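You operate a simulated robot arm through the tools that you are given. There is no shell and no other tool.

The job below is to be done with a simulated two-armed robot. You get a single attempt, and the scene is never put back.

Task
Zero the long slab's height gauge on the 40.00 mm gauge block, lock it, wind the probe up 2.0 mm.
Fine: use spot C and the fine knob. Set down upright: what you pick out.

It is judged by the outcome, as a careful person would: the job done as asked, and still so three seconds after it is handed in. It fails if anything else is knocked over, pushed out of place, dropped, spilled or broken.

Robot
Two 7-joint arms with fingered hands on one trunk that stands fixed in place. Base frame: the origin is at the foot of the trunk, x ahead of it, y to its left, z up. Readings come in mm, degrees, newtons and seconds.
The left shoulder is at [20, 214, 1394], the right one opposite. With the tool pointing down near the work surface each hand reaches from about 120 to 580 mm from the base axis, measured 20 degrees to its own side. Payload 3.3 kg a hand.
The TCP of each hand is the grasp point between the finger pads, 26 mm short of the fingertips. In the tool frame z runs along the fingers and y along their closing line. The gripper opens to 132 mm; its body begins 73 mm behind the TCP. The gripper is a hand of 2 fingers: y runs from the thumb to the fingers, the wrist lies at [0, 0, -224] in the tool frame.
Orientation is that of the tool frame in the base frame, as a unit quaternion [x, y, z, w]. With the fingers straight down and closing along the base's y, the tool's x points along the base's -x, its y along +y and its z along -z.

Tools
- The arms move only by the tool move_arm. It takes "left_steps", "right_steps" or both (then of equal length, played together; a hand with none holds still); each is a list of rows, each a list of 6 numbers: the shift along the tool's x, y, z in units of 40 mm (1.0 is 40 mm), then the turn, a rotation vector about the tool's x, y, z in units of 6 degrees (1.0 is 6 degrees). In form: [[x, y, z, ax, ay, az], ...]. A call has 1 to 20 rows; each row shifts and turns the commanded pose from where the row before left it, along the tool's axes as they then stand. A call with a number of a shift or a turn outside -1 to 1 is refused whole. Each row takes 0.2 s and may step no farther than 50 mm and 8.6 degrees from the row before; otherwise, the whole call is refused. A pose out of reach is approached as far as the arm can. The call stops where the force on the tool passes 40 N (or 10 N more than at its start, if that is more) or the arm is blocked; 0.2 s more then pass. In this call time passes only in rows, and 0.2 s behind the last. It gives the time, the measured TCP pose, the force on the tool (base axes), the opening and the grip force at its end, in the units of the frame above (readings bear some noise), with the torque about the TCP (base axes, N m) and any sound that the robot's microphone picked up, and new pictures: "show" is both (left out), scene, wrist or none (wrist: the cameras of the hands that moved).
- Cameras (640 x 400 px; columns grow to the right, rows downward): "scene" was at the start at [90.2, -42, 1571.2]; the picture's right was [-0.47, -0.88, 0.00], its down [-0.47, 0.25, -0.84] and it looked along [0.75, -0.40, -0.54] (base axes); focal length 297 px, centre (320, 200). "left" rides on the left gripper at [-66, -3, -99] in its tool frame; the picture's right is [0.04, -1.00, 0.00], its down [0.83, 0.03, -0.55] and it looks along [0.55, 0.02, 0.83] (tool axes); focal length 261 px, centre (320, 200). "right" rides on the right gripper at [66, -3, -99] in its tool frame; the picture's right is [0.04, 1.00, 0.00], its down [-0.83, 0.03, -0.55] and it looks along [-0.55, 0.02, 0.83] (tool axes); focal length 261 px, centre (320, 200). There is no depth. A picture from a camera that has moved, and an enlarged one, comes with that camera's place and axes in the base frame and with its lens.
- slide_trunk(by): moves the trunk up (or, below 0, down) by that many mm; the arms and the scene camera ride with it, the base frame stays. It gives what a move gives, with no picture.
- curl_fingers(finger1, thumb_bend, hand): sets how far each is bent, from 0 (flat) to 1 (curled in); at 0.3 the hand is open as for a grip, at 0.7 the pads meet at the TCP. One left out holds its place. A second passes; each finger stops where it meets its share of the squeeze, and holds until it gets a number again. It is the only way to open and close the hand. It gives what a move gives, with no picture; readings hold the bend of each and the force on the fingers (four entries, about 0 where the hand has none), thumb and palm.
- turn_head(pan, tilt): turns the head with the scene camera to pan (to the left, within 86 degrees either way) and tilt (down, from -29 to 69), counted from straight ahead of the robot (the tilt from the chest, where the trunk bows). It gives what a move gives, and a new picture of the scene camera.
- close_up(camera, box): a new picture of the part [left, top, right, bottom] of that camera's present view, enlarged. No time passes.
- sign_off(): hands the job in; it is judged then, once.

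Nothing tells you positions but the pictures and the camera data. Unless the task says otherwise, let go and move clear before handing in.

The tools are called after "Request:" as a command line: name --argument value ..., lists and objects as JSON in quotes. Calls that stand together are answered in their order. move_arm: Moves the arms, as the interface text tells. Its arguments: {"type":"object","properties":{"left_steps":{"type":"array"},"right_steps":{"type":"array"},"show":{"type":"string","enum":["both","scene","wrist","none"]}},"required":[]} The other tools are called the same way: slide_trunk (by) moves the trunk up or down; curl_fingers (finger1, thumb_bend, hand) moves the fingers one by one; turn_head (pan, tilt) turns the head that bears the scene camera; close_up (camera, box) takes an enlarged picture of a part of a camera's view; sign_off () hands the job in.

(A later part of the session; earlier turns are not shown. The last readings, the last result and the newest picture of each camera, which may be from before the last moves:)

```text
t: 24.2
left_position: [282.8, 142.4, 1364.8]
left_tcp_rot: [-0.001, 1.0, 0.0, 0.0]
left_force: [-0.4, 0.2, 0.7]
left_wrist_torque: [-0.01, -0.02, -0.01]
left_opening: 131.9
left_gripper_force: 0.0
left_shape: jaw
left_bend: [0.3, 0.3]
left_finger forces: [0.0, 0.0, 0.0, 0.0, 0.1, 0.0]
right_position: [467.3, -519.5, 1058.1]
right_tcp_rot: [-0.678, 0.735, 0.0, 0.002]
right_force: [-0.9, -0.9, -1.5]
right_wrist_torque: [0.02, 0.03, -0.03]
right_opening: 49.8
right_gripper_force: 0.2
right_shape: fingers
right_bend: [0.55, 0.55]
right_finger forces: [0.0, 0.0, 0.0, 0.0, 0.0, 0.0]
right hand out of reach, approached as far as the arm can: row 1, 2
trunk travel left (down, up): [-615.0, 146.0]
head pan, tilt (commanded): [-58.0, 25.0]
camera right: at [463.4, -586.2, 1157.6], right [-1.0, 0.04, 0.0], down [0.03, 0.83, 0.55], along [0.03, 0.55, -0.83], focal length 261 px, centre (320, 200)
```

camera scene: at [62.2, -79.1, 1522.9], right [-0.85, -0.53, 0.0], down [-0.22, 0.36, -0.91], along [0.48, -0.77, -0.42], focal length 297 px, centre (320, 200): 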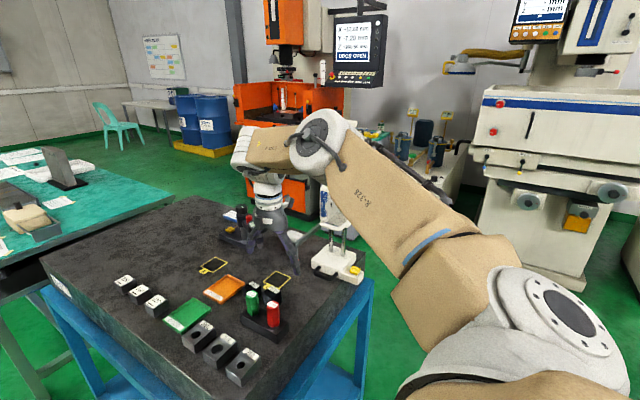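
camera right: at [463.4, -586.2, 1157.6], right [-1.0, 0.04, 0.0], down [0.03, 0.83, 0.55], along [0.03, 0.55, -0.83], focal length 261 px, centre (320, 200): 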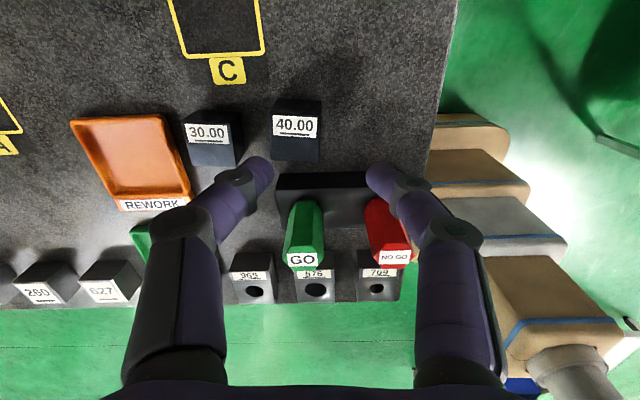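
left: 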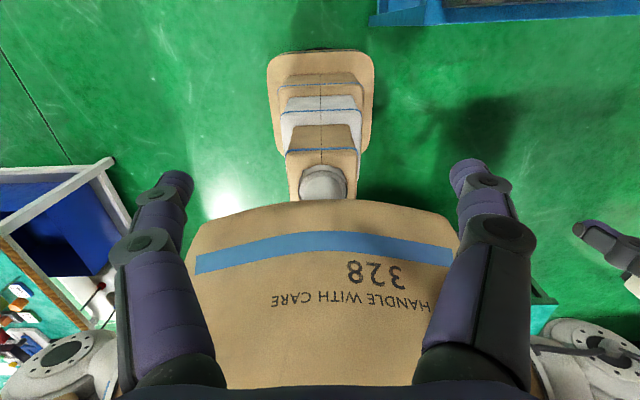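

The hand is a bit short of the block in x; as I go lower, reach improves. I'll shift the remaining ~14 mm while descending to just above the block's top.

Request:
move_arm --right_steps '[[0, 0, 0.5, 0, 0, 0], [0.04, -0.36, 0.45, 0, 0, 0]]' --show "wrist"

```text
t: 24.9
left_position: [282.0, 142.3, 1363.0]
left_tcp_rot: [-0.001, 1.0, 0.0, -0.001]
left_force: [0.3, -0.1, -0.2]
left_wrist_torque: [-0.02, 0.04, 0.0]
left_opening: 131.9
left_gripper_force: 0.1
left_shape: jaw
left_bend: [0.3, 0.3]
left_finger forces: [0.0, 0.1, 0.0, 0.0, 0.0, 0.1]
right_position: [457.9, -518.5, 1032.5]
right_tcp_rot: [-0.678, 0.735, -0.001, 0.002]
right_force: [-0.8, 0.4, 0.8]
right_wrist_torque: [0.02, -0.01, -0.04]
right_opening: 50.0
right_gripper_force: 0.1
right_shape: fingers
right_bend: [0.55, 0.55]
right_finger forces: [0.0, 0.1, 0.0, 0.0, 0.1, 0.1]
right hand out of reach, approached as far as the arm can: row 1, 2
trunk travel left (down, up): [-615.0, 146.0]
head pan, tilt (commanded): [-58.0, 25.0]
camera right: at [454.9, -584.8, 1131.8], right [-1.0, 0.04, 0.0], down [0.03, 0.83, 0.55], along [0.03, 0.55, -0.83], focal length 261 px, centre (320, 200)
```

right: 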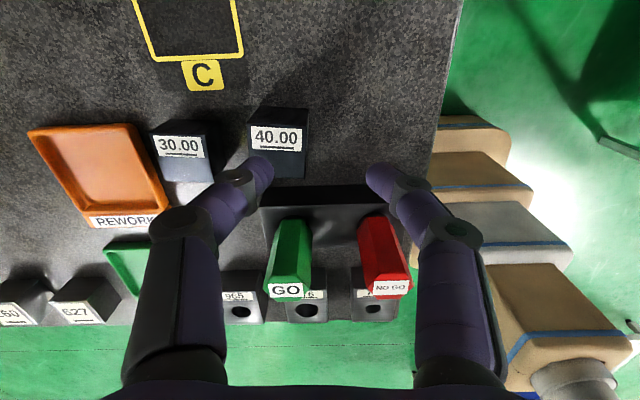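

At this height full extension is ~545 mm from the shoulder, so I need the shoulder level with the wrist plus a small hand tilt. I'll raise the hand, lower the trunk by 115 mm, and tilt the tool ~7° about its closing axis.

Request:
move_arm --right_steps '[[0, 0.6, -0.7, 0, 0, 0], [0, 0.4, -0.9, 0, 0, 0], [0, 0, -1, 0, 0, 0], [0, 0, -0.5, 0, 0, 0]]' --show "none"

Request:
slide_trunk --by -115

```text
t: 25.9
left_position: [281.8, 142.2, 1363.6]
left_tcp_rot: [-0.001, 1.0, 0.0, 0.0]
left_force: [0.2, 0.4, 0.0]
left_wrist_torque: [-0.04, 0.0, -0.01]
left_opening: 131.9
left_gripper_force: 0.1
left_shape: jaw
left_bend: [0.3, 0.3]
left_finger forces: [0.0, 0.0, 0.1, 0.0, 0.0, 0.0]
right_position: [418.4, -514.6, 1156.5]
right_tcp_rot: [-0.678, 0.735, 0.001, 0.0]
right_force: [0.6, -0.3, -0.1]
right_wrist_torque: [0.04, -0.02, -0.03]
right_opening: 49.8
right_gripper_force: 0.1
right_shape: fingers
right_bend: [0.55, 0.55]
right_finger forces: [0.0, 0.0, 0.0, 0.0, 0.1, 0.0]
trunk travel left (down, up): [-615.0, 146.0]
head pan, tilt (commanded): [-58.0, 25.0]
```

```text
t: 27.3
left_position: [281.7, 141.6, 1248.6]
left_tcp_rot: [0.0, 1.0, 0.0, 0.0]
left_force: [-1.0, 0.1, -0.3]
left_wrist_torque: [0.01, -0.02, 0.02]
left_opening: 131.7
left_gripper_force: 0.1
left_shape: jaw
left_bend: [0.3, 0.3]
left_finger forces: [0.0, 0.0, 0.0, 0.0, 0.0, 0.0]
right_position: [419.4, -514.1, 1041.4]
right_tcp_rot: [-0.678, 0.735, 0.0, 0.001]
right_force: [0.3, -0.2, 0.3]
right_wrist_torque: [-0.01, -0.04, 0.0]
right_opening: 49.9
right_gripper_force: 0.0
right_shape: fingers
right_bend: [0.55, 0.55]
right_finger forces: [0.0, 0.0, 0.0, 0.0, 0.0, 0.0]
trunk travel left (down, up): [-500.0, 261.0]
head pan, tilt (commanded): [-58.0, 25.0]
```

Now I'll apply the ~7° tilt and move in x to just above the 40.00 block.

Request:
move_arm --right_steps '[[0, 0, 0, 0, 0.58, 0], [0, 0, 0, 0, 0.58, 0], [0.01, -0.78, 0.1, 0, 0, 0], [0.01, -0.78, 0.1, 0, 0, 0]]' --show "both"

```text
t: 28.3
left_position: [279.6, 141.7, 1249.9]
left_tcp_rot: [0.0, 1.0, 0.001, 0.0]
left_force: [0.3, -0.3, 0.4]
left_wrist_torque: [0.0, -0.03, 0.03]
left_opening: 131.7
left_gripper_force: 0.0
left_shape: jaw
left_bend: [0.3, 0.3]
left_finger forces: [0.1, 0.1, 0.0, 0.1, 0.0, 0.0]
right_position: [458.7, -518.6, 1036.2]
right_tcp_rot: [-0.677, 0.734, -0.042, -0.044]
right_force: [0.2, 0.2, 0.3]
right_wrist_torque: [0.02, 0.01, 0.02]
right_opening: 49.6
right_gripper_force: 0.1
right_shape: fingers
right_bend: [0.55, 0.55]
right_finger forces: [0.0, 0.0, 0.0, 0.0, 0.0, 0.0]
right hand out of reach, approached as far as the arm can: row 4
trunk travel left (down, up): [-500.0, 261.0]
head pan, tilt (commanded): [-58.0, 25.0]
camera scene: at [64.2, -78.2, 1408.0], right [-0.85, -0.53, 0.0], down [-0.22, 0.36, -0.91], along [0.48, -0.77, -0.42], focal length 297 px, centre (320, 200)
camera right: at [454.4, -573.5, 1142.8], right [-1.0, 0.04, 0.0], down [0.04, 0.89, 0.45], along [0.01, 0.45, -0.89], focal length 261 px, centre (320, 200)
```

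scene: 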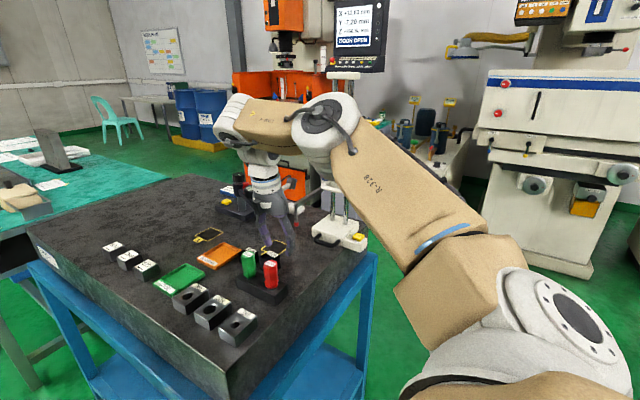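
right: 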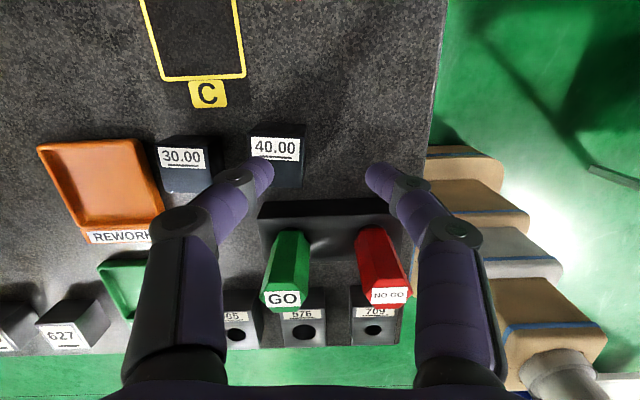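

Reach is again limited by wrist flexion when the wrist is above the shoulder. I'll raise the trunk 80 mm, come back down with the arm, and try again with the tilt kept.

Request:
slide_trunk --by 80

Request:
move_arm --right_steps '[[0, 0, 0.9, 0, 0, 0], [0, 0, 0.9, 0, 0, 0], [0, -0.3, 0.3, 0, 0, 0], [0, -0.3, 0, 0, 0, 0]]' --show "wrist"

```text
t: 29.5
left_position: [281.5, 141.2, 1328.9]
left_tcp_rot: [-0.001, 1.0, 0.001, -0.002]
left_force: [-0.4, -0.5, -0.2]
left_wrist_torque: [-0.01, 0.0, -0.02]
left_opening: 132.0
left_gripper_force: 0.0
left_shape: jaw
left_bend: [0.3, 0.3]
left_finger forces: [0.0, 0.1, 0.1, 0.0, 0.0, 0.0]
right_position: [457.2, -520.2, 1119.8]
right_tcp_rot: [-0.675, 0.735, -0.044, -0.042]
right_force: [0.0, 0.4, 0.0]
right_wrist_torque: [0.0, 0.0, 0.0]
right_opening: 49.8
right_gripper_force: 0.0
right_shape: fingers
right_bend: [0.55, 0.55]
right_finger forces: [0.0, 0.0, 0.0, 0.1, 0.0, 0.0]
trunk travel left (down, up): [-580.0, 181.0]
head pan, tilt (commanded): [-58.0, 25.0]
```

```text
t: 30.5
left_position: [280.7, 142.7, 1328.9]
left_tcp_rot: [-0.001, 1.0, 0.0, 0.0]
left_force: [-0.5, -0.4, 0.5]
left_wrist_torque: [0.0, -0.02, 0.02]
left_opening: 131.8
left_gripper_force: 0.0
left_shape: jaw
left_bend: [0.3, 0.3]
left_finger forces: [0.0, 0.0, 0.0, 0.1, 0.0, 0.0]
right_position: [466.6, -531.4, 1035.8]
right_tcp_rot: [-0.676, 0.735, -0.044, -0.039]
right_force: [-0.3, -0.5, 0.1]
right_wrist_torque: [-0.01, 0.01, -0.01]
right_opening: 49.9
right_gripper_force: 0.0
right_shape: fingers
right_bend: [0.55, 0.55]
right_finger forces: [0.0, 0.0, 0.0, 0.0, 0.0, 0.0]
right hand out of reach, approached as far as the arm can: row 4
trunk travel left (down, up): [-580.0, 181.0]
head pan, tilt (commanded): [-58.0, 25.0]
camera right: at [462.7, -585.4, 1143.2], right [-1.0, 0.04, -0.01], down [0.04, 0.89, 0.45], along [0.03, 0.45, -0.89], focal length 261 px, centre (320, 200)
```

right: 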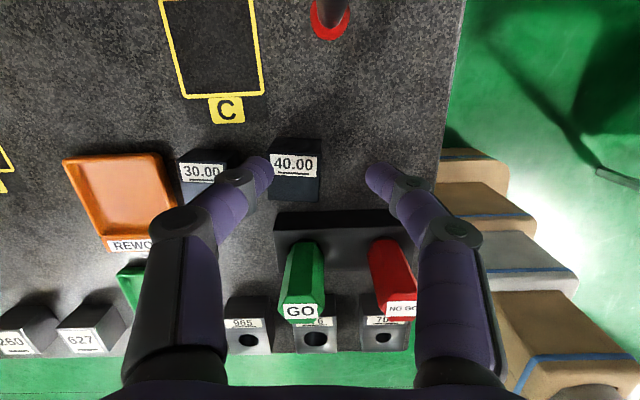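

I'm about 15 mm short in x still. I'll try small steps to see whether the arm creeps further while I also descend slightly.

Request:
move_arm --right_steps '[[0, -0.1, 0, 0, 0, 0], [0, -0.1, 0, 0, 0, 0], [0, -0.1, 0, 0, 0, 0], [-0.1, -0.1, 0, 0, 0, 0]]' --show "none"

```text
t: 31.5
left_position: [281.5, 141.3, 1328.7]
left_tcp_rot: [-0.001, 1.0, 0.0, -0.001]
left_force: [0.6, 0.6, -0.8]
left_wrist_torque: [0.03, 0.02, 0.03]
left_opening: 131.7
left_gripper_force: 0.0
left_shape: jaw
left_bend: [0.3, 0.3]
left_finger forces: [0.0, 0.1, 0.0, 0.0, 0.0, 0.1]
right_position: [467.0, -527.8, 1036.0]
right_tcp_rot: [-0.676, 0.735, -0.046, -0.04]
right_force: [0.2, 0.2, -0.2]
right_wrist_torque: [0.04, 0.04, 0.02]
right_opening: 49.9
right_gripper_force: 0.0
right_shape: fingers
right_bend: [0.55, 0.55]
right_finger forces: [0.0, 0.1, 0.1, 0.0, 0.1, 0.0]
right hand out of reach, approached as far as the arm can: row 1, 2, 3, 4
trunk travel left (down, up): [-580.0, 181.0]
head pan, tilt (commanded): [-58.0, 25.0]
```

The arm holds at x≈467. Let me look at the arm's posture to understand what limits it.

Request:
turn_head --pan -50 --tilt 15

```text
t: 32.2
left_position: [282.5, 141.7, 1328.2]
left_tcp_rot: [-0.001, 1.0, 0.0, -0.002]
left_force: [-0.4, -0.2, 0.5]
left_wrist_torque: [0.0, 0.01, 0.02]
left_opening: 131.7
left_gripper_force: 0.1
left_shape: jaw
left_bend: [0.3, 0.3]
left_finger forces: [0.1, 0.0, 0.0, 0.0, 0.0, 0.1]
right_position: [466.7, -527.5, 1035.5]
right_tcp_rot: [-0.675, 0.735, -0.046, -0.039]
right_force: [-0.1, 0.6, 0.5]
right_wrist_torque: [0.02, -0.01, 0.0]
right_opening: 49.4
right_gripper_force: 0.0
right_shape: fingers
right_bend: [0.55, 0.55]
right_finger forces: [0.0, 0.0, 0.1, 0.0, 0.0, 0.1]
trunk travel left (down, up): [-580.0, 181.0]
head pan, tilt (commanded): [-50.0, 15.0]
camera scene: at [73.2, -71.6, 1504.2], right [-0.77, -0.64, 0.0], down [-0.17, 0.2, -0.97], along [0.62, -0.74, -0.26], focal length 297 px, centre (320, 200)
```

scene: 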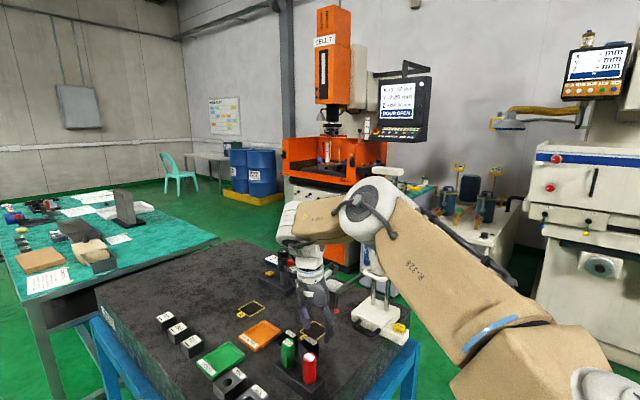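

The wrist's flexion is what limits a vertical hand here, so I'll instead grasp along y with the hand tilted toward +x (approaching from the robot side). I'll back up, then yaw the hand another −90° so the camera looks down from above.

Request:
move_arm --right_steps '[[0, 0, -1, 0, -0.58, 0], [0, 0, -1, 0, -0.58, 0], [0, 0.8, -0.3, 0, 0, 0], [0, 0.8, 0, 0, 0, 0], [0, 0, 0, 0, 0, -1], [0, 0, 0, 0, 0, -1], [0, 0, 0, 0, 0, -1], [0, 0, 0, 0, 0, -1], [0, 0, 0, 0, 0, -1], [0, 0, 0, 0, 0, -1], [0, 0, 0, 0, 0, -1], [0, 0, 0, 0, 0, -1], [0, 0, 0, 0, 0, -1], [0, 0, 0, 0, 0, -1], [0, 0, 0, 0, 0, -1], [0, 0, 0, 0, 0, -1], [0, 0, 0, 0, 0, -1], [0, 0, 0, 0, 0, -1], [0, 0, 0, 0, 0, -1]]' --show "both"

```text
t: 36.2
left_position: [282.6, 142.9, 1328.1]
left_tcp_rot: [-0.002, 1.0, 0.0, -0.001]
left_force: [0.3, -0.1, 1.1]
left_wrist_torque: [-0.04, -0.02, -0.02]
left_opening: 131.7
left_gripper_force: 0.1
left_shape: jaw
left_bend: [0.3, 0.3]
left_finger forces: [0.1, 0.0, 0.0, 0.0, 0.1, 0.1]
right_position: [400.2, -509.3, 1119.1]
right_tcp_rot: [0.999, -0.041, 0.005, 0.0]
right_force: [0.8, -0.7, 0.2]
right_wrist_torque: [0.02, 0.01, 0.01]
right_opening: 49.9
right_gripper_force: 0.0
right_shape: fingers
right_bend: [0.55, 0.55]
right_finger forces: [0.0, 0.1, 0.0, 0.0, 0.0, 0.0]
right hand out of reach, approached as far as the arm can: row 2
trunk travel left (down, up): [-580.0, 181.0]
head pan, tilt (commanded): [-50.0, 15.0]
camera scene: at [73.2, -71.6, 1504.2], right [-0.77, -0.64, 0.0], down [-0.17, 0.2, -0.97], along [0.62, -0.74, -0.26], focal length 297 px, centre (320, 200)
camera right: at [463.5, -512.2, 1218.9], right [-0.04, -1.0, 0.0], down [-0.84, 0.03, 0.54], along [-0.54, 0.02, -0.84], focal length 261 px, centre (320, 200)
```

scene: 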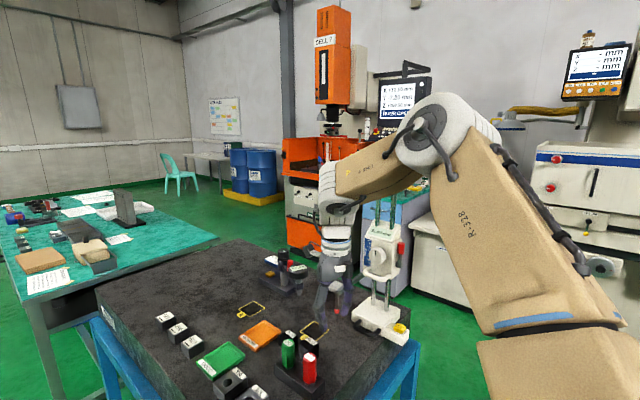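
right: 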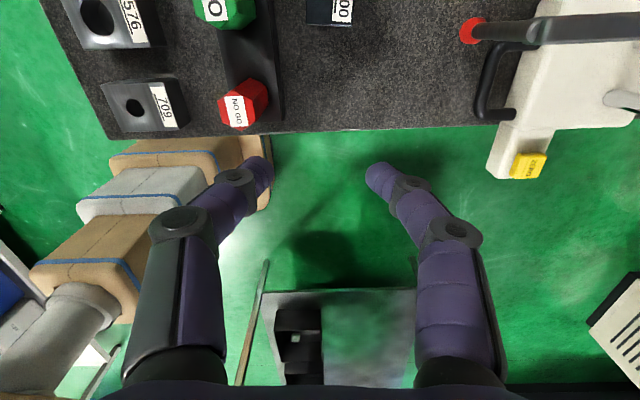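

Yaw worked. Now I'll tilt the tool ~36° toward +x, giving a straight-down camera view of the block area.

Request:
move_arm --right_steps '[[0, 0, 0, 0, 1, 0], [0, 0, 0, 0, 1, 0], [0, 0, 0, 0, 1, 0], [0, 0, 0, 0, 1, 0], [0, 0, 0, 0, 1, 0], [0, 0, 0, 0, 0.9, 0]]' --show "both"

```text
t: 37.6
left_position: [281.4, 142.2, 1329.3]
left_tcp_rot: [-0.001, 1.0, 0.001, 0.0]
left_force: [-0.5, -0.5, 0.3]
left_wrist_torque: [0.0, -0.04, 0.02]
left_opening: 131.9
left_gripper_force: 0.1
left_shape: jaw
left_bend: [0.3, 0.3]
left_finger forces: [0.0, 0.0, 0.0, 0.1, 0.0, 0.0]
right_position: [399.9, -507.8, 1118.8]
right_tcp_rot: [0.95, -0.04, 0.309, 0.012]
right_force: [-0.4, -0.1, -0.5]
right_wrist_torque: [0.04, 0.04, 0.03]
right_opening: 49.7
right_gripper_force: 0.0
right_shape: fingers
right_bend: [0.55, 0.55]
right_finger forces: [0.0, 0.0, 0.1, 0.1, 0.0, 0.0]
trunk travel left (down, up): [-580.0, 181.0]
head pan, tilt (commanded): [-50.0, 15.0]
camera scene: at [72.5, -72.1, 1504.2], right [-0.77, -0.64, 0.0], down [-0.17, 0.2, -0.97], along [0.62, -0.74, -0.26], focal length 297 px, centre (320, 200)
camera right: at [393.5, -506.6, 1237.8], right [-0.05, -1.0, 0.02], down [-1.0, 0.05, -0.04], along [0.04, -0.02, -1.0], focal length 261 px, centre (320, 200)
```

scene: 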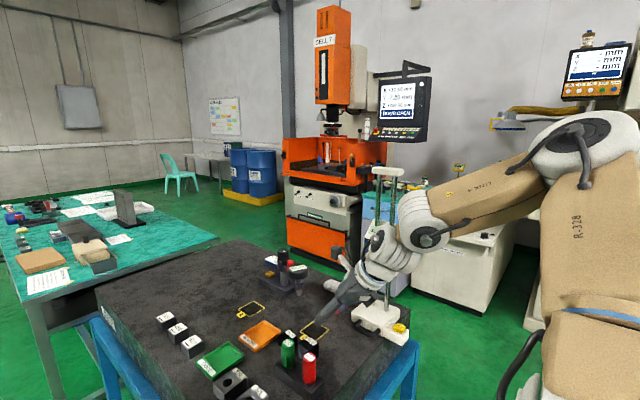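
right: 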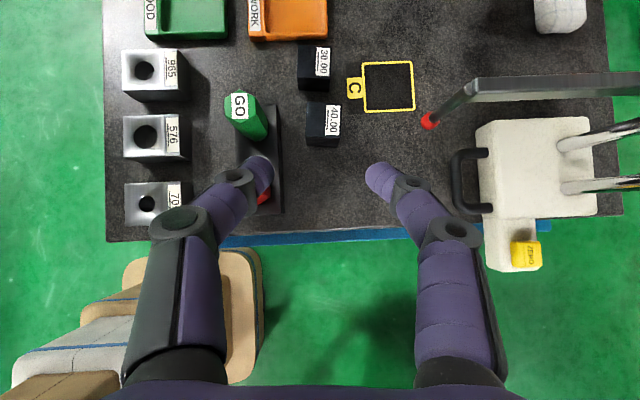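

This is a great straight-down view. Let me zoom in on the block, spot C, probe tip and gauge base.

Request:
close_up --camera "right" --box '[220, 40, 440, 180]'

Request:
close_up --camera "right" --box '[400, 40, 640, 290]'

Request:
close_up --camera "scene" --box '[300, 150, 460, 360]'

```text
2.86 times, centred on (330, 110) of right
camera zoom: at [393.5, -506.6, 1237.8], right [-0.05, -1.0, 0.02], down [-1.0, 0.05, -0.04], along [0.04, -0.02, -1.0], focal length 745 px, centre (291, 457)
```

zoom: 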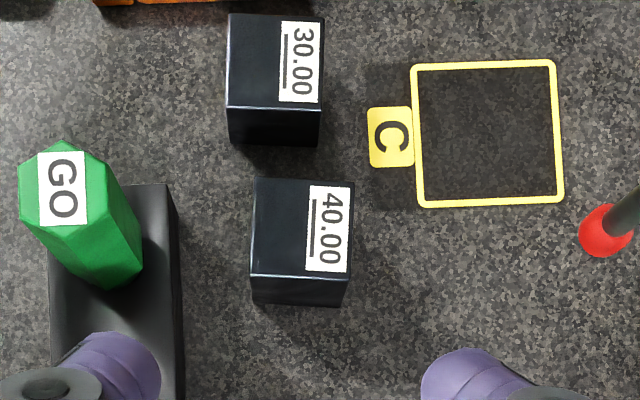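

```text
1.60 times, centred on (520, 165) of right
camera zoom: at [393.5, -506.6, 1237.8], right [-0.05, -1.0, 0.02], down [-1.0, 0.05, -0.04], along [0.04, -0.02, -1.0], focal length 417 px, centre (0, 256)
```

zoom: 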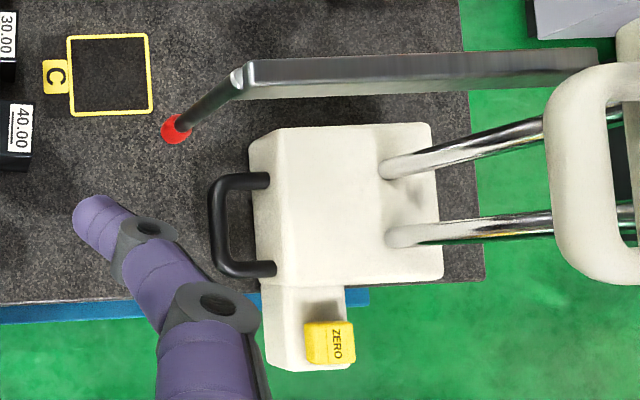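

```text
1.90 times, centred on (380, 255) of scene
camera zoom: at [72.5, -72.1, 1504.2], right [-0.77, -0.64, 0.0], down [-0.17, 0.2, -0.97], along [0.62, -0.74, -0.26], focal length 565 px, centre (206, 95)
```

zoom: 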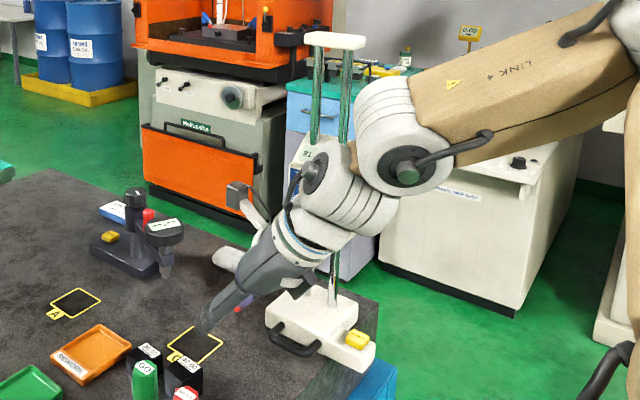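

The 40.00 block center is about (484.5, −521), spot C center about (534.4, −600.6), slab z≈940. I'll set an asymmetric pre-grip (thumb side slim to clear the GO plug) and move to a pre-grasp point behind and above the block.

Request:
curl_fingers --hand "right" --finger1 0.6 --thumb_bend 0.48

Request:
move_arm --right_steps '[[-0.167, 0.171, 0.7225, 0, 0, 0], [-0.167, 0.171, 0.7225, 0, 0, 0], [-0.167, 0.171, 0.7225, 0, 0, 0]]' --show "wrist"

```text
t: 38.6
left_position: [281.6, 141.9, 1328.6]
left_tcp_rot: [-0.001, 1.0, 0.0, -0.001]
left_force: [-0.5, -0.2, 0.8]
left_wrist_torque: [-0.01, 0.04, -0.01]
left_opening: 131.6
left_gripper_force: 0.2
left_shape: jaw
left_bend: [0.3, 0.3]
left_finger forces: [0.1, 0.0, 0.1, 0.0, 0.0, 0.0]
right_position: [399.1, -508.8, 1119.5]
right_tcp_rot: [0.95, -0.04, 0.309, 0.012]
right_force: [1.1, 0.0, 0.4]
right_wrist_torque: [-0.02, 0.03, -0.01]
right_opening: 53.2
right_gripper_force: 0.1
right_shape: fingers
right_bend: [0.6, 0.48]
right_finger forces: [0.0, 0.0, 0.1, 0.1, 0.0, 0.1]
trunk travel left (down, up): [-580.0, 181.0]
head pan, tilt (commanded): [-50.0, 15.0]
```

```text
t: 39.4
left_position: [283.3, 141.3, 1329.2]
left_tcp_rot: [-0.001, 1.0, 0.001, -0.001]
left_force: [-0.5, 0.4, 0.4]
left_wrist_torque: [0.03, 0.01, -0.04]
left_opening: 131.8
left_gripper_force: 0.0
left_shape: jaw
left_bend: [0.3, 0.3]
left_finger forces: [0.0, 0.0, 0.1, 0.0, 0.0, 0.0]
right_position: [433.1, -533.5, 1036.0]
right_tcp_rot: [0.95, -0.04, 0.308, 0.012]
right_force: [0.1, 0.4, -0.4]
right_wrist_torque: [0.02, 0.01, -0.01]
right_opening: 53.3
right_gripper_force: 0.0
right_shape: fingers
right_bend: [0.6, 0.48]
right_finger forces: [0.1, 0.0, 0.1, 0.0, 0.1, 0.0]
trunk travel left (down, up): [-580.0, 181.0]
head pan, tilt (commanded): [-50.0, 15.0]
camera right: at [427.4, -530.8, 1154.6], right [-0.05, -1.0, 0.02], down [-1.0, 0.05, -0.04], along [0.04, -0.02, -1.0], focal length 261 px, centre (320, 200)
```

right: 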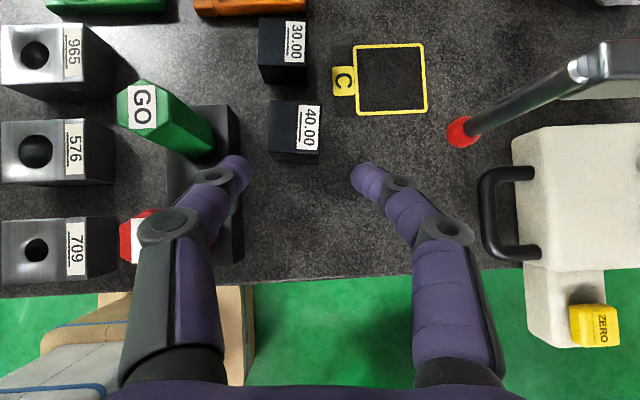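

Aligned well; I'll shift 5 mm toward the thumb side for even clearance and advance 60 mm along the tool axis, then check.

Request:
move_arm --right_steps '[[0, -0.125, 0, 0, 0, 0], [0, 0, 0.5, 0, 0, 0], [0, 0, 0.5, 0, 0, 0], [0, 0, 0.4, 0, 0, 0]]' --show "both"

```text
t: 40.4
left_position: [283.3, 141.1, 1327.5]
left_tcp_rot: [-0.001, 1.0, 0.0, -0.002]
left_force: [-0.7, -0.5, 0.2]
left_wrist_torque: [0.02, 0.03, -0.01]
left_opening: 132.3
left_gripper_force: 0.1
left_shape: jaw
left_bend: [0.3, 0.3]
left_finger forces: [0.0, 0.0, 0.1, 0.0, 0.0, 0.1]
right_position: [466.0, -529.3, 989.7]
right_tcp_rot: [0.95, -0.041, 0.31, 0.013]
right_force: [0.0, 0.1, -0.8]
right_wrist_torque: [0.02, 0.01, 0.01]
right_opening: 53.5
right_gripper_force: 0.1
right_shape: fingers
right_bend: [0.6, 0.48]
right_finger forces: [0.0, 0.1, 0.1, 0.0, 0.0, 0.0]
trunk travel left (down, up): [-580.0, 181.0]
head pan, tilt (commanded): [-50.0, 15.0]
camera scene: at [73.8, -71.8, 1504.2], right [-0.77, -0.64, 0.0], down [-0.17, 0.2, -0.97], along [0.62, -0.74, -0.26], focal length 297 px, centre (320, 200)
camera right: at [461.2, -527.7, 1110.0], right [-0.05, -1.0, 0.02], down [-1.0, 0.05, -0.04], along [0.04, -0.02, -1.0], focal length 261 px, centre (320, 200)
```

scene: 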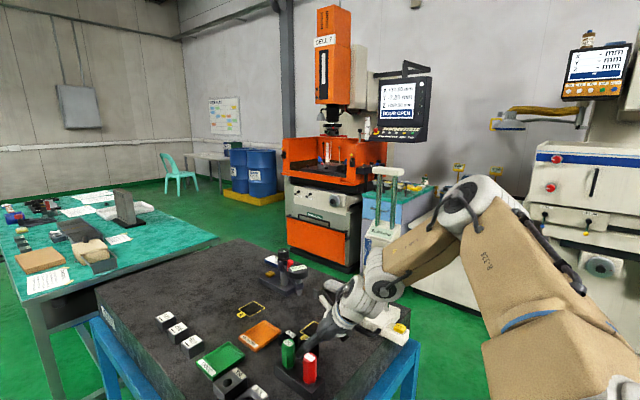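
right: 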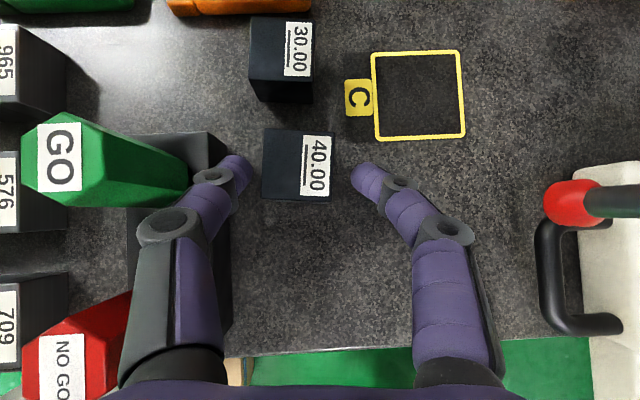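

The block is centered between the fingertips with clearance on both sides. I'll advance 15 mm more and close the grip.

Request:
move_arm --right_steps '[[0, 0.05, 0.2, 0, 0, 0], [0, 0, 0.175, 0, 0, 0]]' --show "none"

Request:
close_up --camera "right" --box '[120, 80, 480, 300]'

```text
t: 41.0
left_position: [281.8, 141.0, 1327.9]
left_tcp_rot: [-0.001, 1.0, 0.0, -0.002]
left_force: [0.1, -0.3, -0.6]
left_wrist_torque: [0.0, 0.0, 0.0]
left_opening: 132.0
left_gripper_force: 0.1
left_shape: jaw
left_bend: [0.3, 0.3]
left_finger forces: [0.1, 0.0, 0.0, 0.0, 0.0, 0.1]
right_position: [473.9, -533.0, 980.0]
right_tcp_rot: [0.95, -0.04, 0.308, 0.012]
right_force: [0.0, -0.1, -0.6]
right_wrist_torque: [0.02, -0.02, -0.02]
right_opening: 53.3
right_gripper_force: 0.0
right_shape: fingers
right_bend: [0.6, 0.48]
right_finger forces: [0.0, 0.1, 0.1, 0.0, 0.1, 0.0]
trunk travel left (down, up): [-580.0, 181.0]
head pan, tilt (commanded): [-50.0, 15.0]
```

```text
1.78 times, centred on (300, 190) of right
camera zoom: at [469.2, -530.3, 1098.2], right [-0.05, -1.0, 0.02], down [-1.0, 0.05, -0.04], along [0.04, -0.02, -1.0], focal length 463 px, centre (356, 218)
```

zoom: 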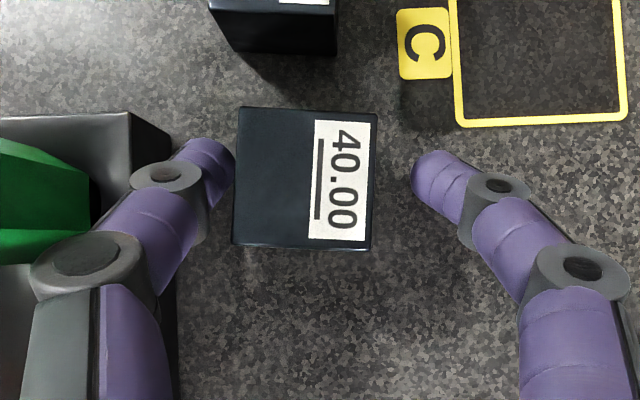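

The thumb pad is just beside the block and the finger 8 mm off on the other side. Closing the grip now.

Request:
curl_fingers --hand "right" --finger1 0.75 --thumb_bend 0.7

Request:
close_up --camera "right" --box '[120, 80, 480, 300]'

```text
t: 42.0
left_position: [282.0, 141.5, 1327.9]
left_tcp_rot: [-0.001, 1.0, 0.001, -0.001]
left_force: [-0.2, 0.1, -0.6]
left_wrist_torque: [0.04, -0.03, -0.01]
left_opening: 132.2
left_gripper_force: 0.0
left_shape: jaw
left_bend: [0.3, 0.3]
left_finger forces: [0.0, 0.1, 0.0, 0.0, 0.0, 0.0]
right_position: [474.6, -532.5, 978.6]
right_tcp_rot: [0.95, -0.041, 0.308, 0.012]
right_force: [0.1, 0.1, -1.3]
right_wrist_torque: [-0.04, 0.04, -0.01]
right_opening: 31.8
right_gripper_force: 13.5
right_shape: fingers
right_bend: [0.71, 0.63]
right_finger forces: [13.0, 0.1, 0.0, 0.0, 13.2, 0.0]
trunk travel left (down, up): [-580.0, 181.0]
head pan, tilt (commanded): [-50.0, 15.0]
```

```text
1.78 times, centred on (300, 190) of right
camera zoom: at [469.1, -530.6, 1097.9], right [-0.05, -1.0, 0.02], down [-1.0, 0.05, -0.04], along [0.04, -0.02, -1.0], focal length 463 px, centre (356, 218)
```

zoom: 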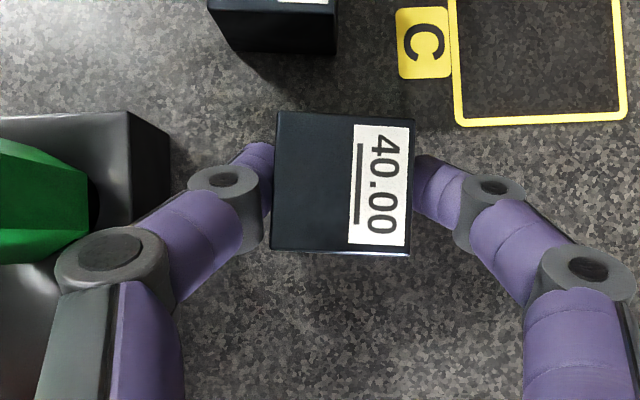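

Firm grip (13 N each side) on the 40.00 block. I'll lift it straight up 90 mm and check that it hangs upright.

Request:
move_arm --right_steps '[[0.221, 0, -0.303, 0, 0, 0], [0.441, 0, -0.606, 0, 0, 0], [0.441, 0, -0.606, 0, 0, 0], [0.441, 0, -0.606, 0, 0, 0]]' --show "both"

```text
t: 43.0
left_position: [281.9, 143.0, 1328.4]
left_tcp_rot: [-0.001, 1.0, 0.001, 0.0]
left_force: [-0.9, -0.7, -0.4]
left_wrist_torque: [0.0, -0.01, 0.03]
left_opening: 131.8
left_gripper_force: 0.0
left_shape: jaw
left_bend: [0.3, 0.3]
left_finger forces: [0.0, 0.0, 0.0, 0.0, 0.0, 0.0]
right_position: [473.5, -532.2, 1083.4]
right_tcp_rot: [0.951, -0.041, 0.308, 0.013]
right_force: [-0.1, 0.7, -4.3]
right_wrist_torque: [0.01, 0.03, 0.0]
right_opening: 31.9
right_gripper_force: 12.9
right_shape: fingers
right_bend: [0.71, 0.63]
right_finger forces: [12.8, 0.0, 0.1, 0.1, 12.8, 0.1]
trunk travel left (down, up): [-580.0, 181.0]
head pan, tilt (commanded): [-50.0, 15.0]
camera scene: at [73.0, -71.3, 1504.2], right [-0.77, -0.64, 0.0], down [-0.17, 0.2, -0.97], along [0.62, -0.74, -0.26], focal length 297 px, centre (320, 200)
camera right: at [468.8, -530.5, 1203.4], right [-0.05, -1.0, 0.02], down [-1.0, 0.05, -0.04], along [0.04, -0.02, -1.0], focal length 261 px, centre (320, 200)
```

scene: 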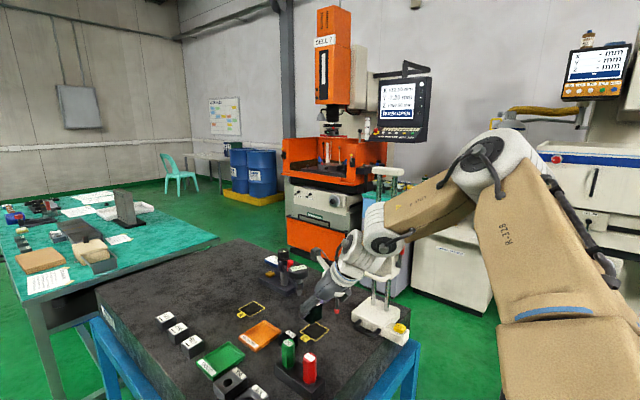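
right: 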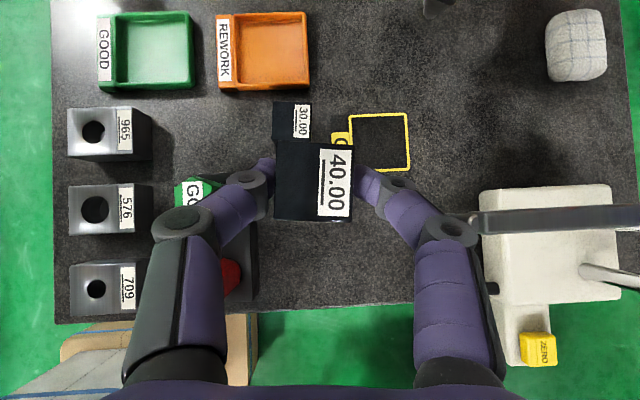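

The block hangs upright, weight reads ~4 N. I'll move slightly away from the probe arm, then turn the whole hand about the vertical by −70° so it can enter spot C from the +y side, beside the probe.

Request:
move_arm --right_steps '[[0.466, -0.19, 0.185, 0, 0, 0], [0.466, -0.19, 0.185, 0, 0, 0], [0, 0, 0, -0.5715, 0.002, 0.785], [0, 0, 0, -0.5715, 0.002, 0.785], [0, 0, 0, -0.5715, 0.002, 0.785], [0, 0, 0, -0.5715, 0.002, 0.785], [0, 0, 0, -0.5715, 0.002, 0.785], [0, 0, 0, -0.5715, 0.002, 0.785], [0, 0, 0, -0.5715, 0.002, 0.785], [0, 0, 0, -0.5715, 0.002, 0.785], [0, 0, 0, -0.5715, 0.002, 0.785], [0, 0, 0, -0.5715, 0.002, 0.785], [0, 0, 0, -0.5715, 0.002, 0.785], [0, 0, 0, -0.5715, 0.002, 0.785]]' --show "both"

```text
t: 46.0
left_position: [281.9, 142.1, 1328.9]
left_tcp_rot: [-0.001, 1.0, 0.001, -0.002]
left_force: [-0.6, -0.4, 0.5]
left_wrist_torque: [0.0, 0.01, -0.03]
left_opening: 131.9
left_gripper_force: 0.1
left_shape: jaw
left_bend: [0.3, 0.3]
left_finger forces: [0.1, 0.0, 0.0, 0.0, 0.0, 0.1]
right_position: [494.0, -527.2, 1099.9]
right_tcp_rot: [0.756, -0.578, 0.246, 0.186]
right_force: [-0.1, 0.2, -4.2]
right_wrist_torque: [0.02, -0.02, -0.03]
right_opening: 31.9
right_gripper_force: 11.8
right_shape: fingers
right_bend: [0.7, 0.63]
right_finger forces: [12.8, 0.0, 0.0, 0.0, 12.9, 0.0]
right hand out of reach, approached as far as the arm can: row 13, 14
trunk travel left (down, up): [-580.0, 181.0]
head pan, tilt (commanded): [-50.0, 15.0]
camera scene: at [73.2, -71.9, 1504.2], right [-0.77, -0.64, 0.0], down [-0.17, 0.2, -0.97], along [0.62, -0.74, -0.26], focal length 297 px, centre (320, 200)
camera right: at [494.3, -522.8, 1218.0], right [-0.96, -0.3, 0.02], down [-0.3, 0.95, -0.04], along [-0.01, -0.05, -1.0], focal length 261 px, centre (320, 200)
```

scene: 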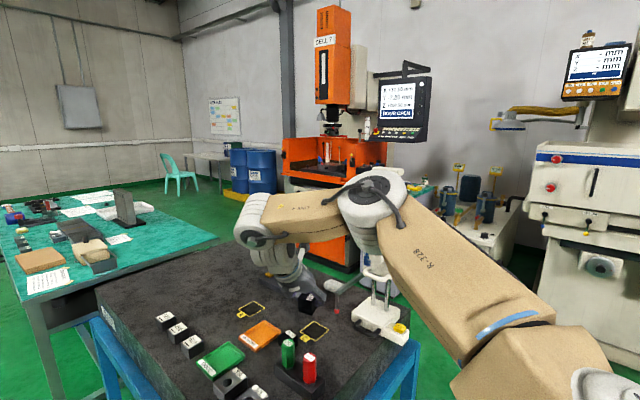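
right: 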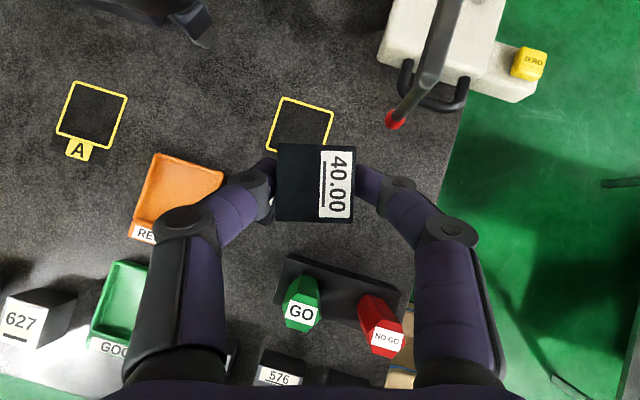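

The hand is turned as planned (approach azimuth about −75°). I'll ease it to −68° and lower the block to a staging point just short of spot C to see if that pose is reachable.

Request:
move_arm --right_steps '[[0, 0, 0, 0.636, 0, -0.879], [-0.325, 0.005, 0.8875, 0, 0, 0], [-0.325, 0.005, 0.8875, 0, 0, 0], [-0.325, 0.005, 0.8875, 0, 0, 0]]' --show "both"

```text
t: 47.0
left_position: [283.3, 142.1, 1327.7]
left_tcp_rot: [-0.001, 1.0, 0.0, -0.001]
left_force: [0.8, -1.0, 0.9]
left_wrist_torque: [0.03, 0.02, 0.0]
left_opening: 132.1
left_gripper_force: 0.1
left_shape: jaw
left_bend: [0.3, 0.3]
left_finger forces: [0.0, 0.0, 0.0, 0.1, 0.0, 0.0]
right_position: [478.8, -563.1, 1009.4]
right_tcp_rot: [0.788, -0.533, 0.256, 0.172]
right_force: [-0.3, -0.6, -4.2]
right_wrist_torque: [0.0, 0.01, 0.02]
right_opening: 31.5
right_gripper_force: 12.4
right_shape: fingers
right_bend: [0.7, 0.63]
right_finger forces: [12.7, 0.0, 0.1, 0.1, 12.6, 0.1]
right hand out of reach, approached as far as the arm can: row 3, 4
trunk travel left (down, up): [-580.0, 181.0]
head pan, tilt (commanded): [-50.0, 15.0]
camera scene: at [73.8, -72.2, 1504.1], right [-0.77, -0.64, 0.0], down [-0.17, 0.2, -0.97], along [0.62, -0.74, -0.26], focal length 297 px, centre (320, 200)
camera right: at [479.1, -558.2, 1128.2], right [-0.92, -0.4, 0.02], down [-0.4, 0.91, -0.04], along [0.0, -0.05, -1.0], focal length 261 px, centre (320, 200)
```

scene: 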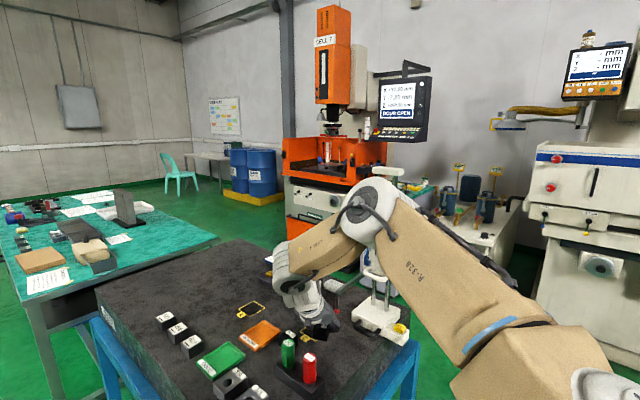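
right: 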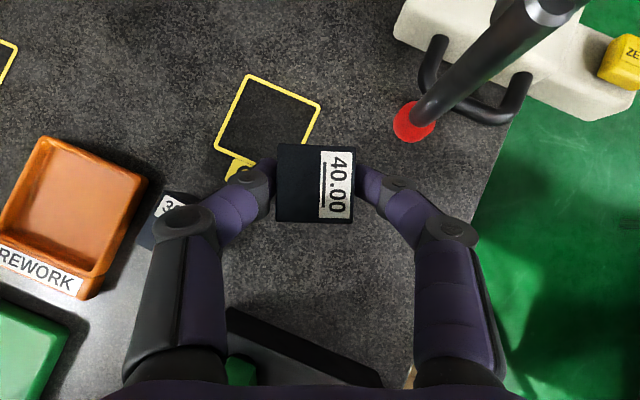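

That pose isn't reachable, so I'll change the order: set the block back down where it was, move the gauge first, then place the block with the comfortable hand pose. First raise, shift away from the probe, and turn back.

Request:
move_arm --right_steps '[[0.55, 0, -0.76, 0, 0, 0], [0.55, 0, -0.76, 0, 0, 0], [0.3, 0, -0.42, 0, 0, 0], [-0.6, -0.36, -0.44, 0, 0, 0], [0, 0, 0, 0.564, 0, -0.779], [0, 0, 0, 0.564, 0, -0.779], [0, 0, 0, 0.564, 0, -0.779], [0, 0, 0, 0.564, 0, -0.779], [0, 0, 0, 0.564, 0, -0.779], [0, 0, 0, 0.564, 0, -0.779], [0, 0, 0, 0.564, 0, -0.779], [0, 0, 0, 0.564, 0, -0.779], [0, 0, 0, 0.564, 0, -0.779], [0, 0, 0, 0.564, 0, -0.779], [0, 0, 0, 0.564, 0, -0.779]]' --show "both"

```text
t: 50.2
left_position: [282.5, 141.9, 1328.9]
left_tcp_rot: [0.0, 1.0, 0.0, -0.001]
left_force: [-0.2, 0.4, -0.3]
left_wrist_torque: [0.0, 0.02, -0.01]
left_opening: 132.0
left_gripper_force: 0.1
left_shape: jaw
left_bend: [0.3, 0.3]
left_finger forces: [0.0, 0.0, 0.1, 0.1, 0.1, 0.0]
right_position: [480.3, -529.5, 1105.2]
right_tcp_rot: [0.95, -0.039, 0.309, 0.013]
right_force: [-0.7, -0.6, -5.0]
right_wrist_torque: [0.01, 0.04, -0.01]
right_opening: 31.6
right_gripper_force: 12.6
right_shape: fingers
right_bend: [0.7, 0.63]
right_finger forces: [12.7, 0.0, 0.1, 0.1, 12.7, 0.0]
trunk travel left (down, up): [-580.0, 181.0]
head pan, tilt (commanded): [-50.0, 15.0]
camera scene: at [73.4, -72.3, 1504.2], right [-0.77, -0.64, 0.0], down [-0.17, 0.2, -0.97], along [0.62, -0.74, -0.26], focal length 297 px, centre (320, 200)
camera right: at [475.2, -526.9, 1224.9], right [-0.05, -1.0, 0.03], down [-1.0, 0.05, -0.04], along [0.04, -0.03, -1.0], focal length 261 px, centre (320, 200)
```

scene: 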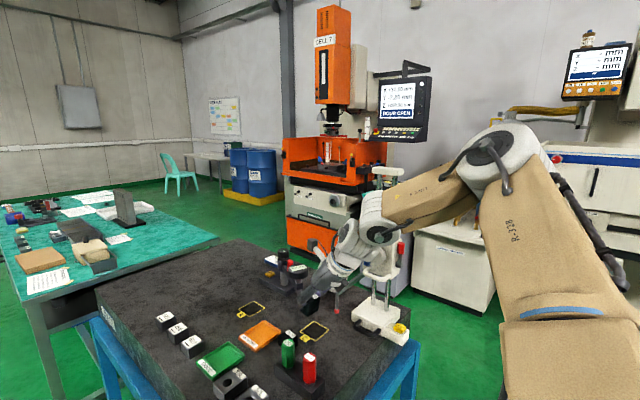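
right: 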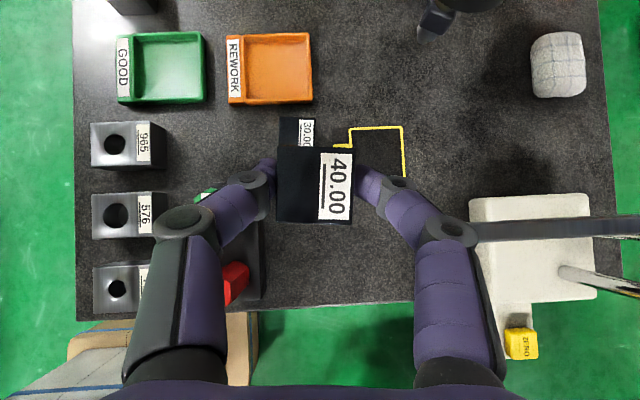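

Back in the comfortable pose above the block's original place. I'll lower the block to the slab right there, gently, to leave it standing while I work on the gauge.

Request:
move_arm --right_steps '[[-0.52, 0.008, 0.547, 0, 0, 0], [-0.441, 0, 0.606, 0, 0, 0], [-0.441, 0, 0.606, 0, 0, 0], [-0.441, 0, 0.606, 0, 0, 0], [-0.044, 0, 0.061, 0, 0, 0]]' --show "wrist"

```text
t: 51.4
left_position: [282.0, 141.8, 1327.2]
left_tcp_rot: [-0.001, 1.0, -0.001, 0.0]
left_force: [0.3, 0.1, 0.3]
left_wrist_torque: [0.03, -0.02, 0.0]
left_opening: 132.0
left_gripper_force: 0.0
left_shape: jaw
left_bend: [0.3, 0.3]
left_finger forces: [0.1, 0.0, 0.1, 0.1, 0.0, 0.1]
right_position: [476.4, -529.6, 983.4]
right_tcp_rot: [0.95, -0.04, 0.308, 0.014]
right_force: [0.6, 0.6, -4.6]
right_wrist_torque: [-0.02, 0.02, 0.0]
right_opening: 31.6
right_gripper_force: 12.5
right_shape: fingers
right_bend: [0.7, 0.63]
right_finger forces: [12.8, 0.0, 0.0, 0.0, 12.7, 0.0]
trunk travel left (down, up): [-580.0, 181.0]
head pan, tilt (commanded): [-50.0, 15.0]
camera right: at [470.7, -526.8, 1102.2], right [-0.05, -1.0, 0.03], down [-1.0, 0.05, -0.04], along [0.04, -0.03, -1.0], focal length 261 px, centre (320, 200)
```

right: 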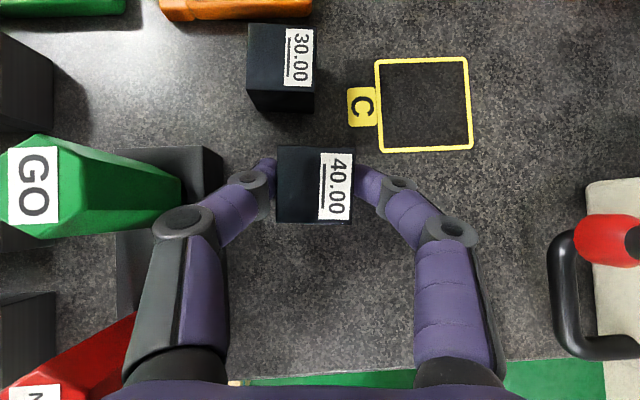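

Still hanging (−4.6 N). I'll lower in ~1.3 mm steps to contact.

Request:
move_arm --right_steps '[[-0.02, 0, 0.027, 0, 0, 0], [-0.02, 0, 0.027, 0, 0, 0], [-0.02, 0, 0.027, 0, 0, 0]]' --show "none"

```text
t: 52.2
left_position: [282.6, 141.9, 1328.6]
left_tcp_rot: [-0.002, 1.0, 0.0, -0.001]
left_force: [-0.4, 0.8, -0.6]
left_wrist_torque: [0.0, 0.02, 0.01]
left_opening: 131.9
left_gripper_force: 0.0
left_shape: jaw
left_bend: [0.3, 0.3]
left_finger forces: [0.1, 0.1, 0.0, 0.0, 0.0, 0.0]
right_position: [475.1, -529.6, 980.4]
right_tcp_rot: [0.95, -0.04, 0.309, 0.015]
right_force: [2.1, 0.5, 0.8]
right_wrist_torque: [-0.05, 0.01, 0.03]
right_opening: 31.8
right_gripper_force: 12.7
right_shape: fingers
right_bend: [0.7, 0.63]
right_finger forces: [12.9, 0.0, 0.0, 0.0, 12.7, 0.0]
trunk travel left (down, up): [-580.0, 181.0]
head pan, tilt (commanded): [-50.0, 15.0]
```

The block is standing on the slab again (force reversed slightly). I'll open the fingers a little and back out along the tool axis.

Request:
curl_fingers --hand "right" --finger1 0.6 --thumb_bend 0.54

Request:
move_arm --right_steps '[[0, 0, -0.4, 0, 0, 0], [0, 0, -0.8, 0, 0, 0], [0, 0, -1, 0, 0, 0], [0, 0, -1, 0, 0, 0]]' --show "both"

```text
t: 53.2
left_position: [281.9, 141.7, 1327.9]
left_tcp_rot: [-0.001, 1.0, -0.001, -0.001]
left_force: [-0.9, 0.7, 0.1]
left_wrist_torque: [-0.01, 0.01, 0.0]
left_opening: 131.8
left_gripper_force: 0.0
left_shape: jaw
left_bend: [0.3, 0.3]
left_finger forces: [0.0, 0.1, 0.1, 0.1, 0.1, 0.1]
right_position: [476.5, -529.5, 979.5]
right_tcp_rot: [0.951, -0.04, 0.308, 0.015]
right_force: [0.8, 0.1, -0.2]
right_wrist_torque: [0.01, 0.02, 0.02]
right_opening: 42.6
right_gripper_force: 0.1
right_shape: fingers
right_bend: [0.6, 0.54]
right_finger forces: [0.0, 0.0, 0.1, 0.0, 0.0, 0.1]
trunk travel left (down, up): [-580.0, 181.0]
head pan, tilt (commanded): [-50.0, 15.0]
```

```text
t: 54.2
left_position: [280.7, 141.4, 1328.6]
left_tcp_rot: [-0.001, 1.0, 0.001, 0.0]
left_force: [0.5, -0.3, -0.3]
left_wrist_torque: [0.01, 0.0, -0.05]
left_opening: 132.0
left_gripper_force: 0.0
left_shape: jaw
left_bend: [0.3, 0.3]
left_finger forces: [0.0, 0.0, 0.1, 0.0, 0.1, 0.0]
right_position: [400.6, -522.1, 1083.6]
right_tcp_rot: [0.951, -0.04, 0.308, 0.014]
right_force: [0.3, -0.2, 0.3]
right_wrist_torque: [0.04, -0.02, -0.01]
right_opening: 42.7
right_gripper_force: 0.0
right_shape: fingers
right_bend: [0.6, 0.54]
right_finger forces: [0.0, 0.1, 0.1, 0.0, 0.1, 0.0]
trunk travel left (down, up): [-580.0, 181.0]
head pan, tilt (commanded): [-50.0, 15.0]
camera scene: at [71.9, -71.0, 1504.3], right [-0.77, -0.64, 0.0], down [-0.17, 0.2, -0.97], along [0.62, -0.74, -0.26], focal length 297 px, centre (320, 200)
camera right: at [394.9, -519.0, 1203.1], right [-0.05, -1.0, 0.03], down [-1.0, 0.05, -0.04], along [0.04, -0.03, -1.0], focal length 261 px, centre (320, 200)
```

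scene: 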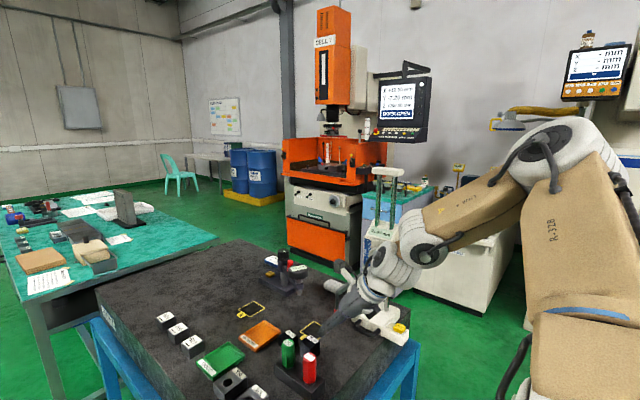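
right: 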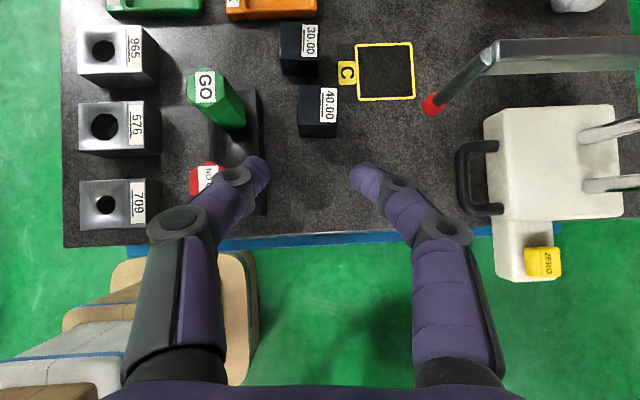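

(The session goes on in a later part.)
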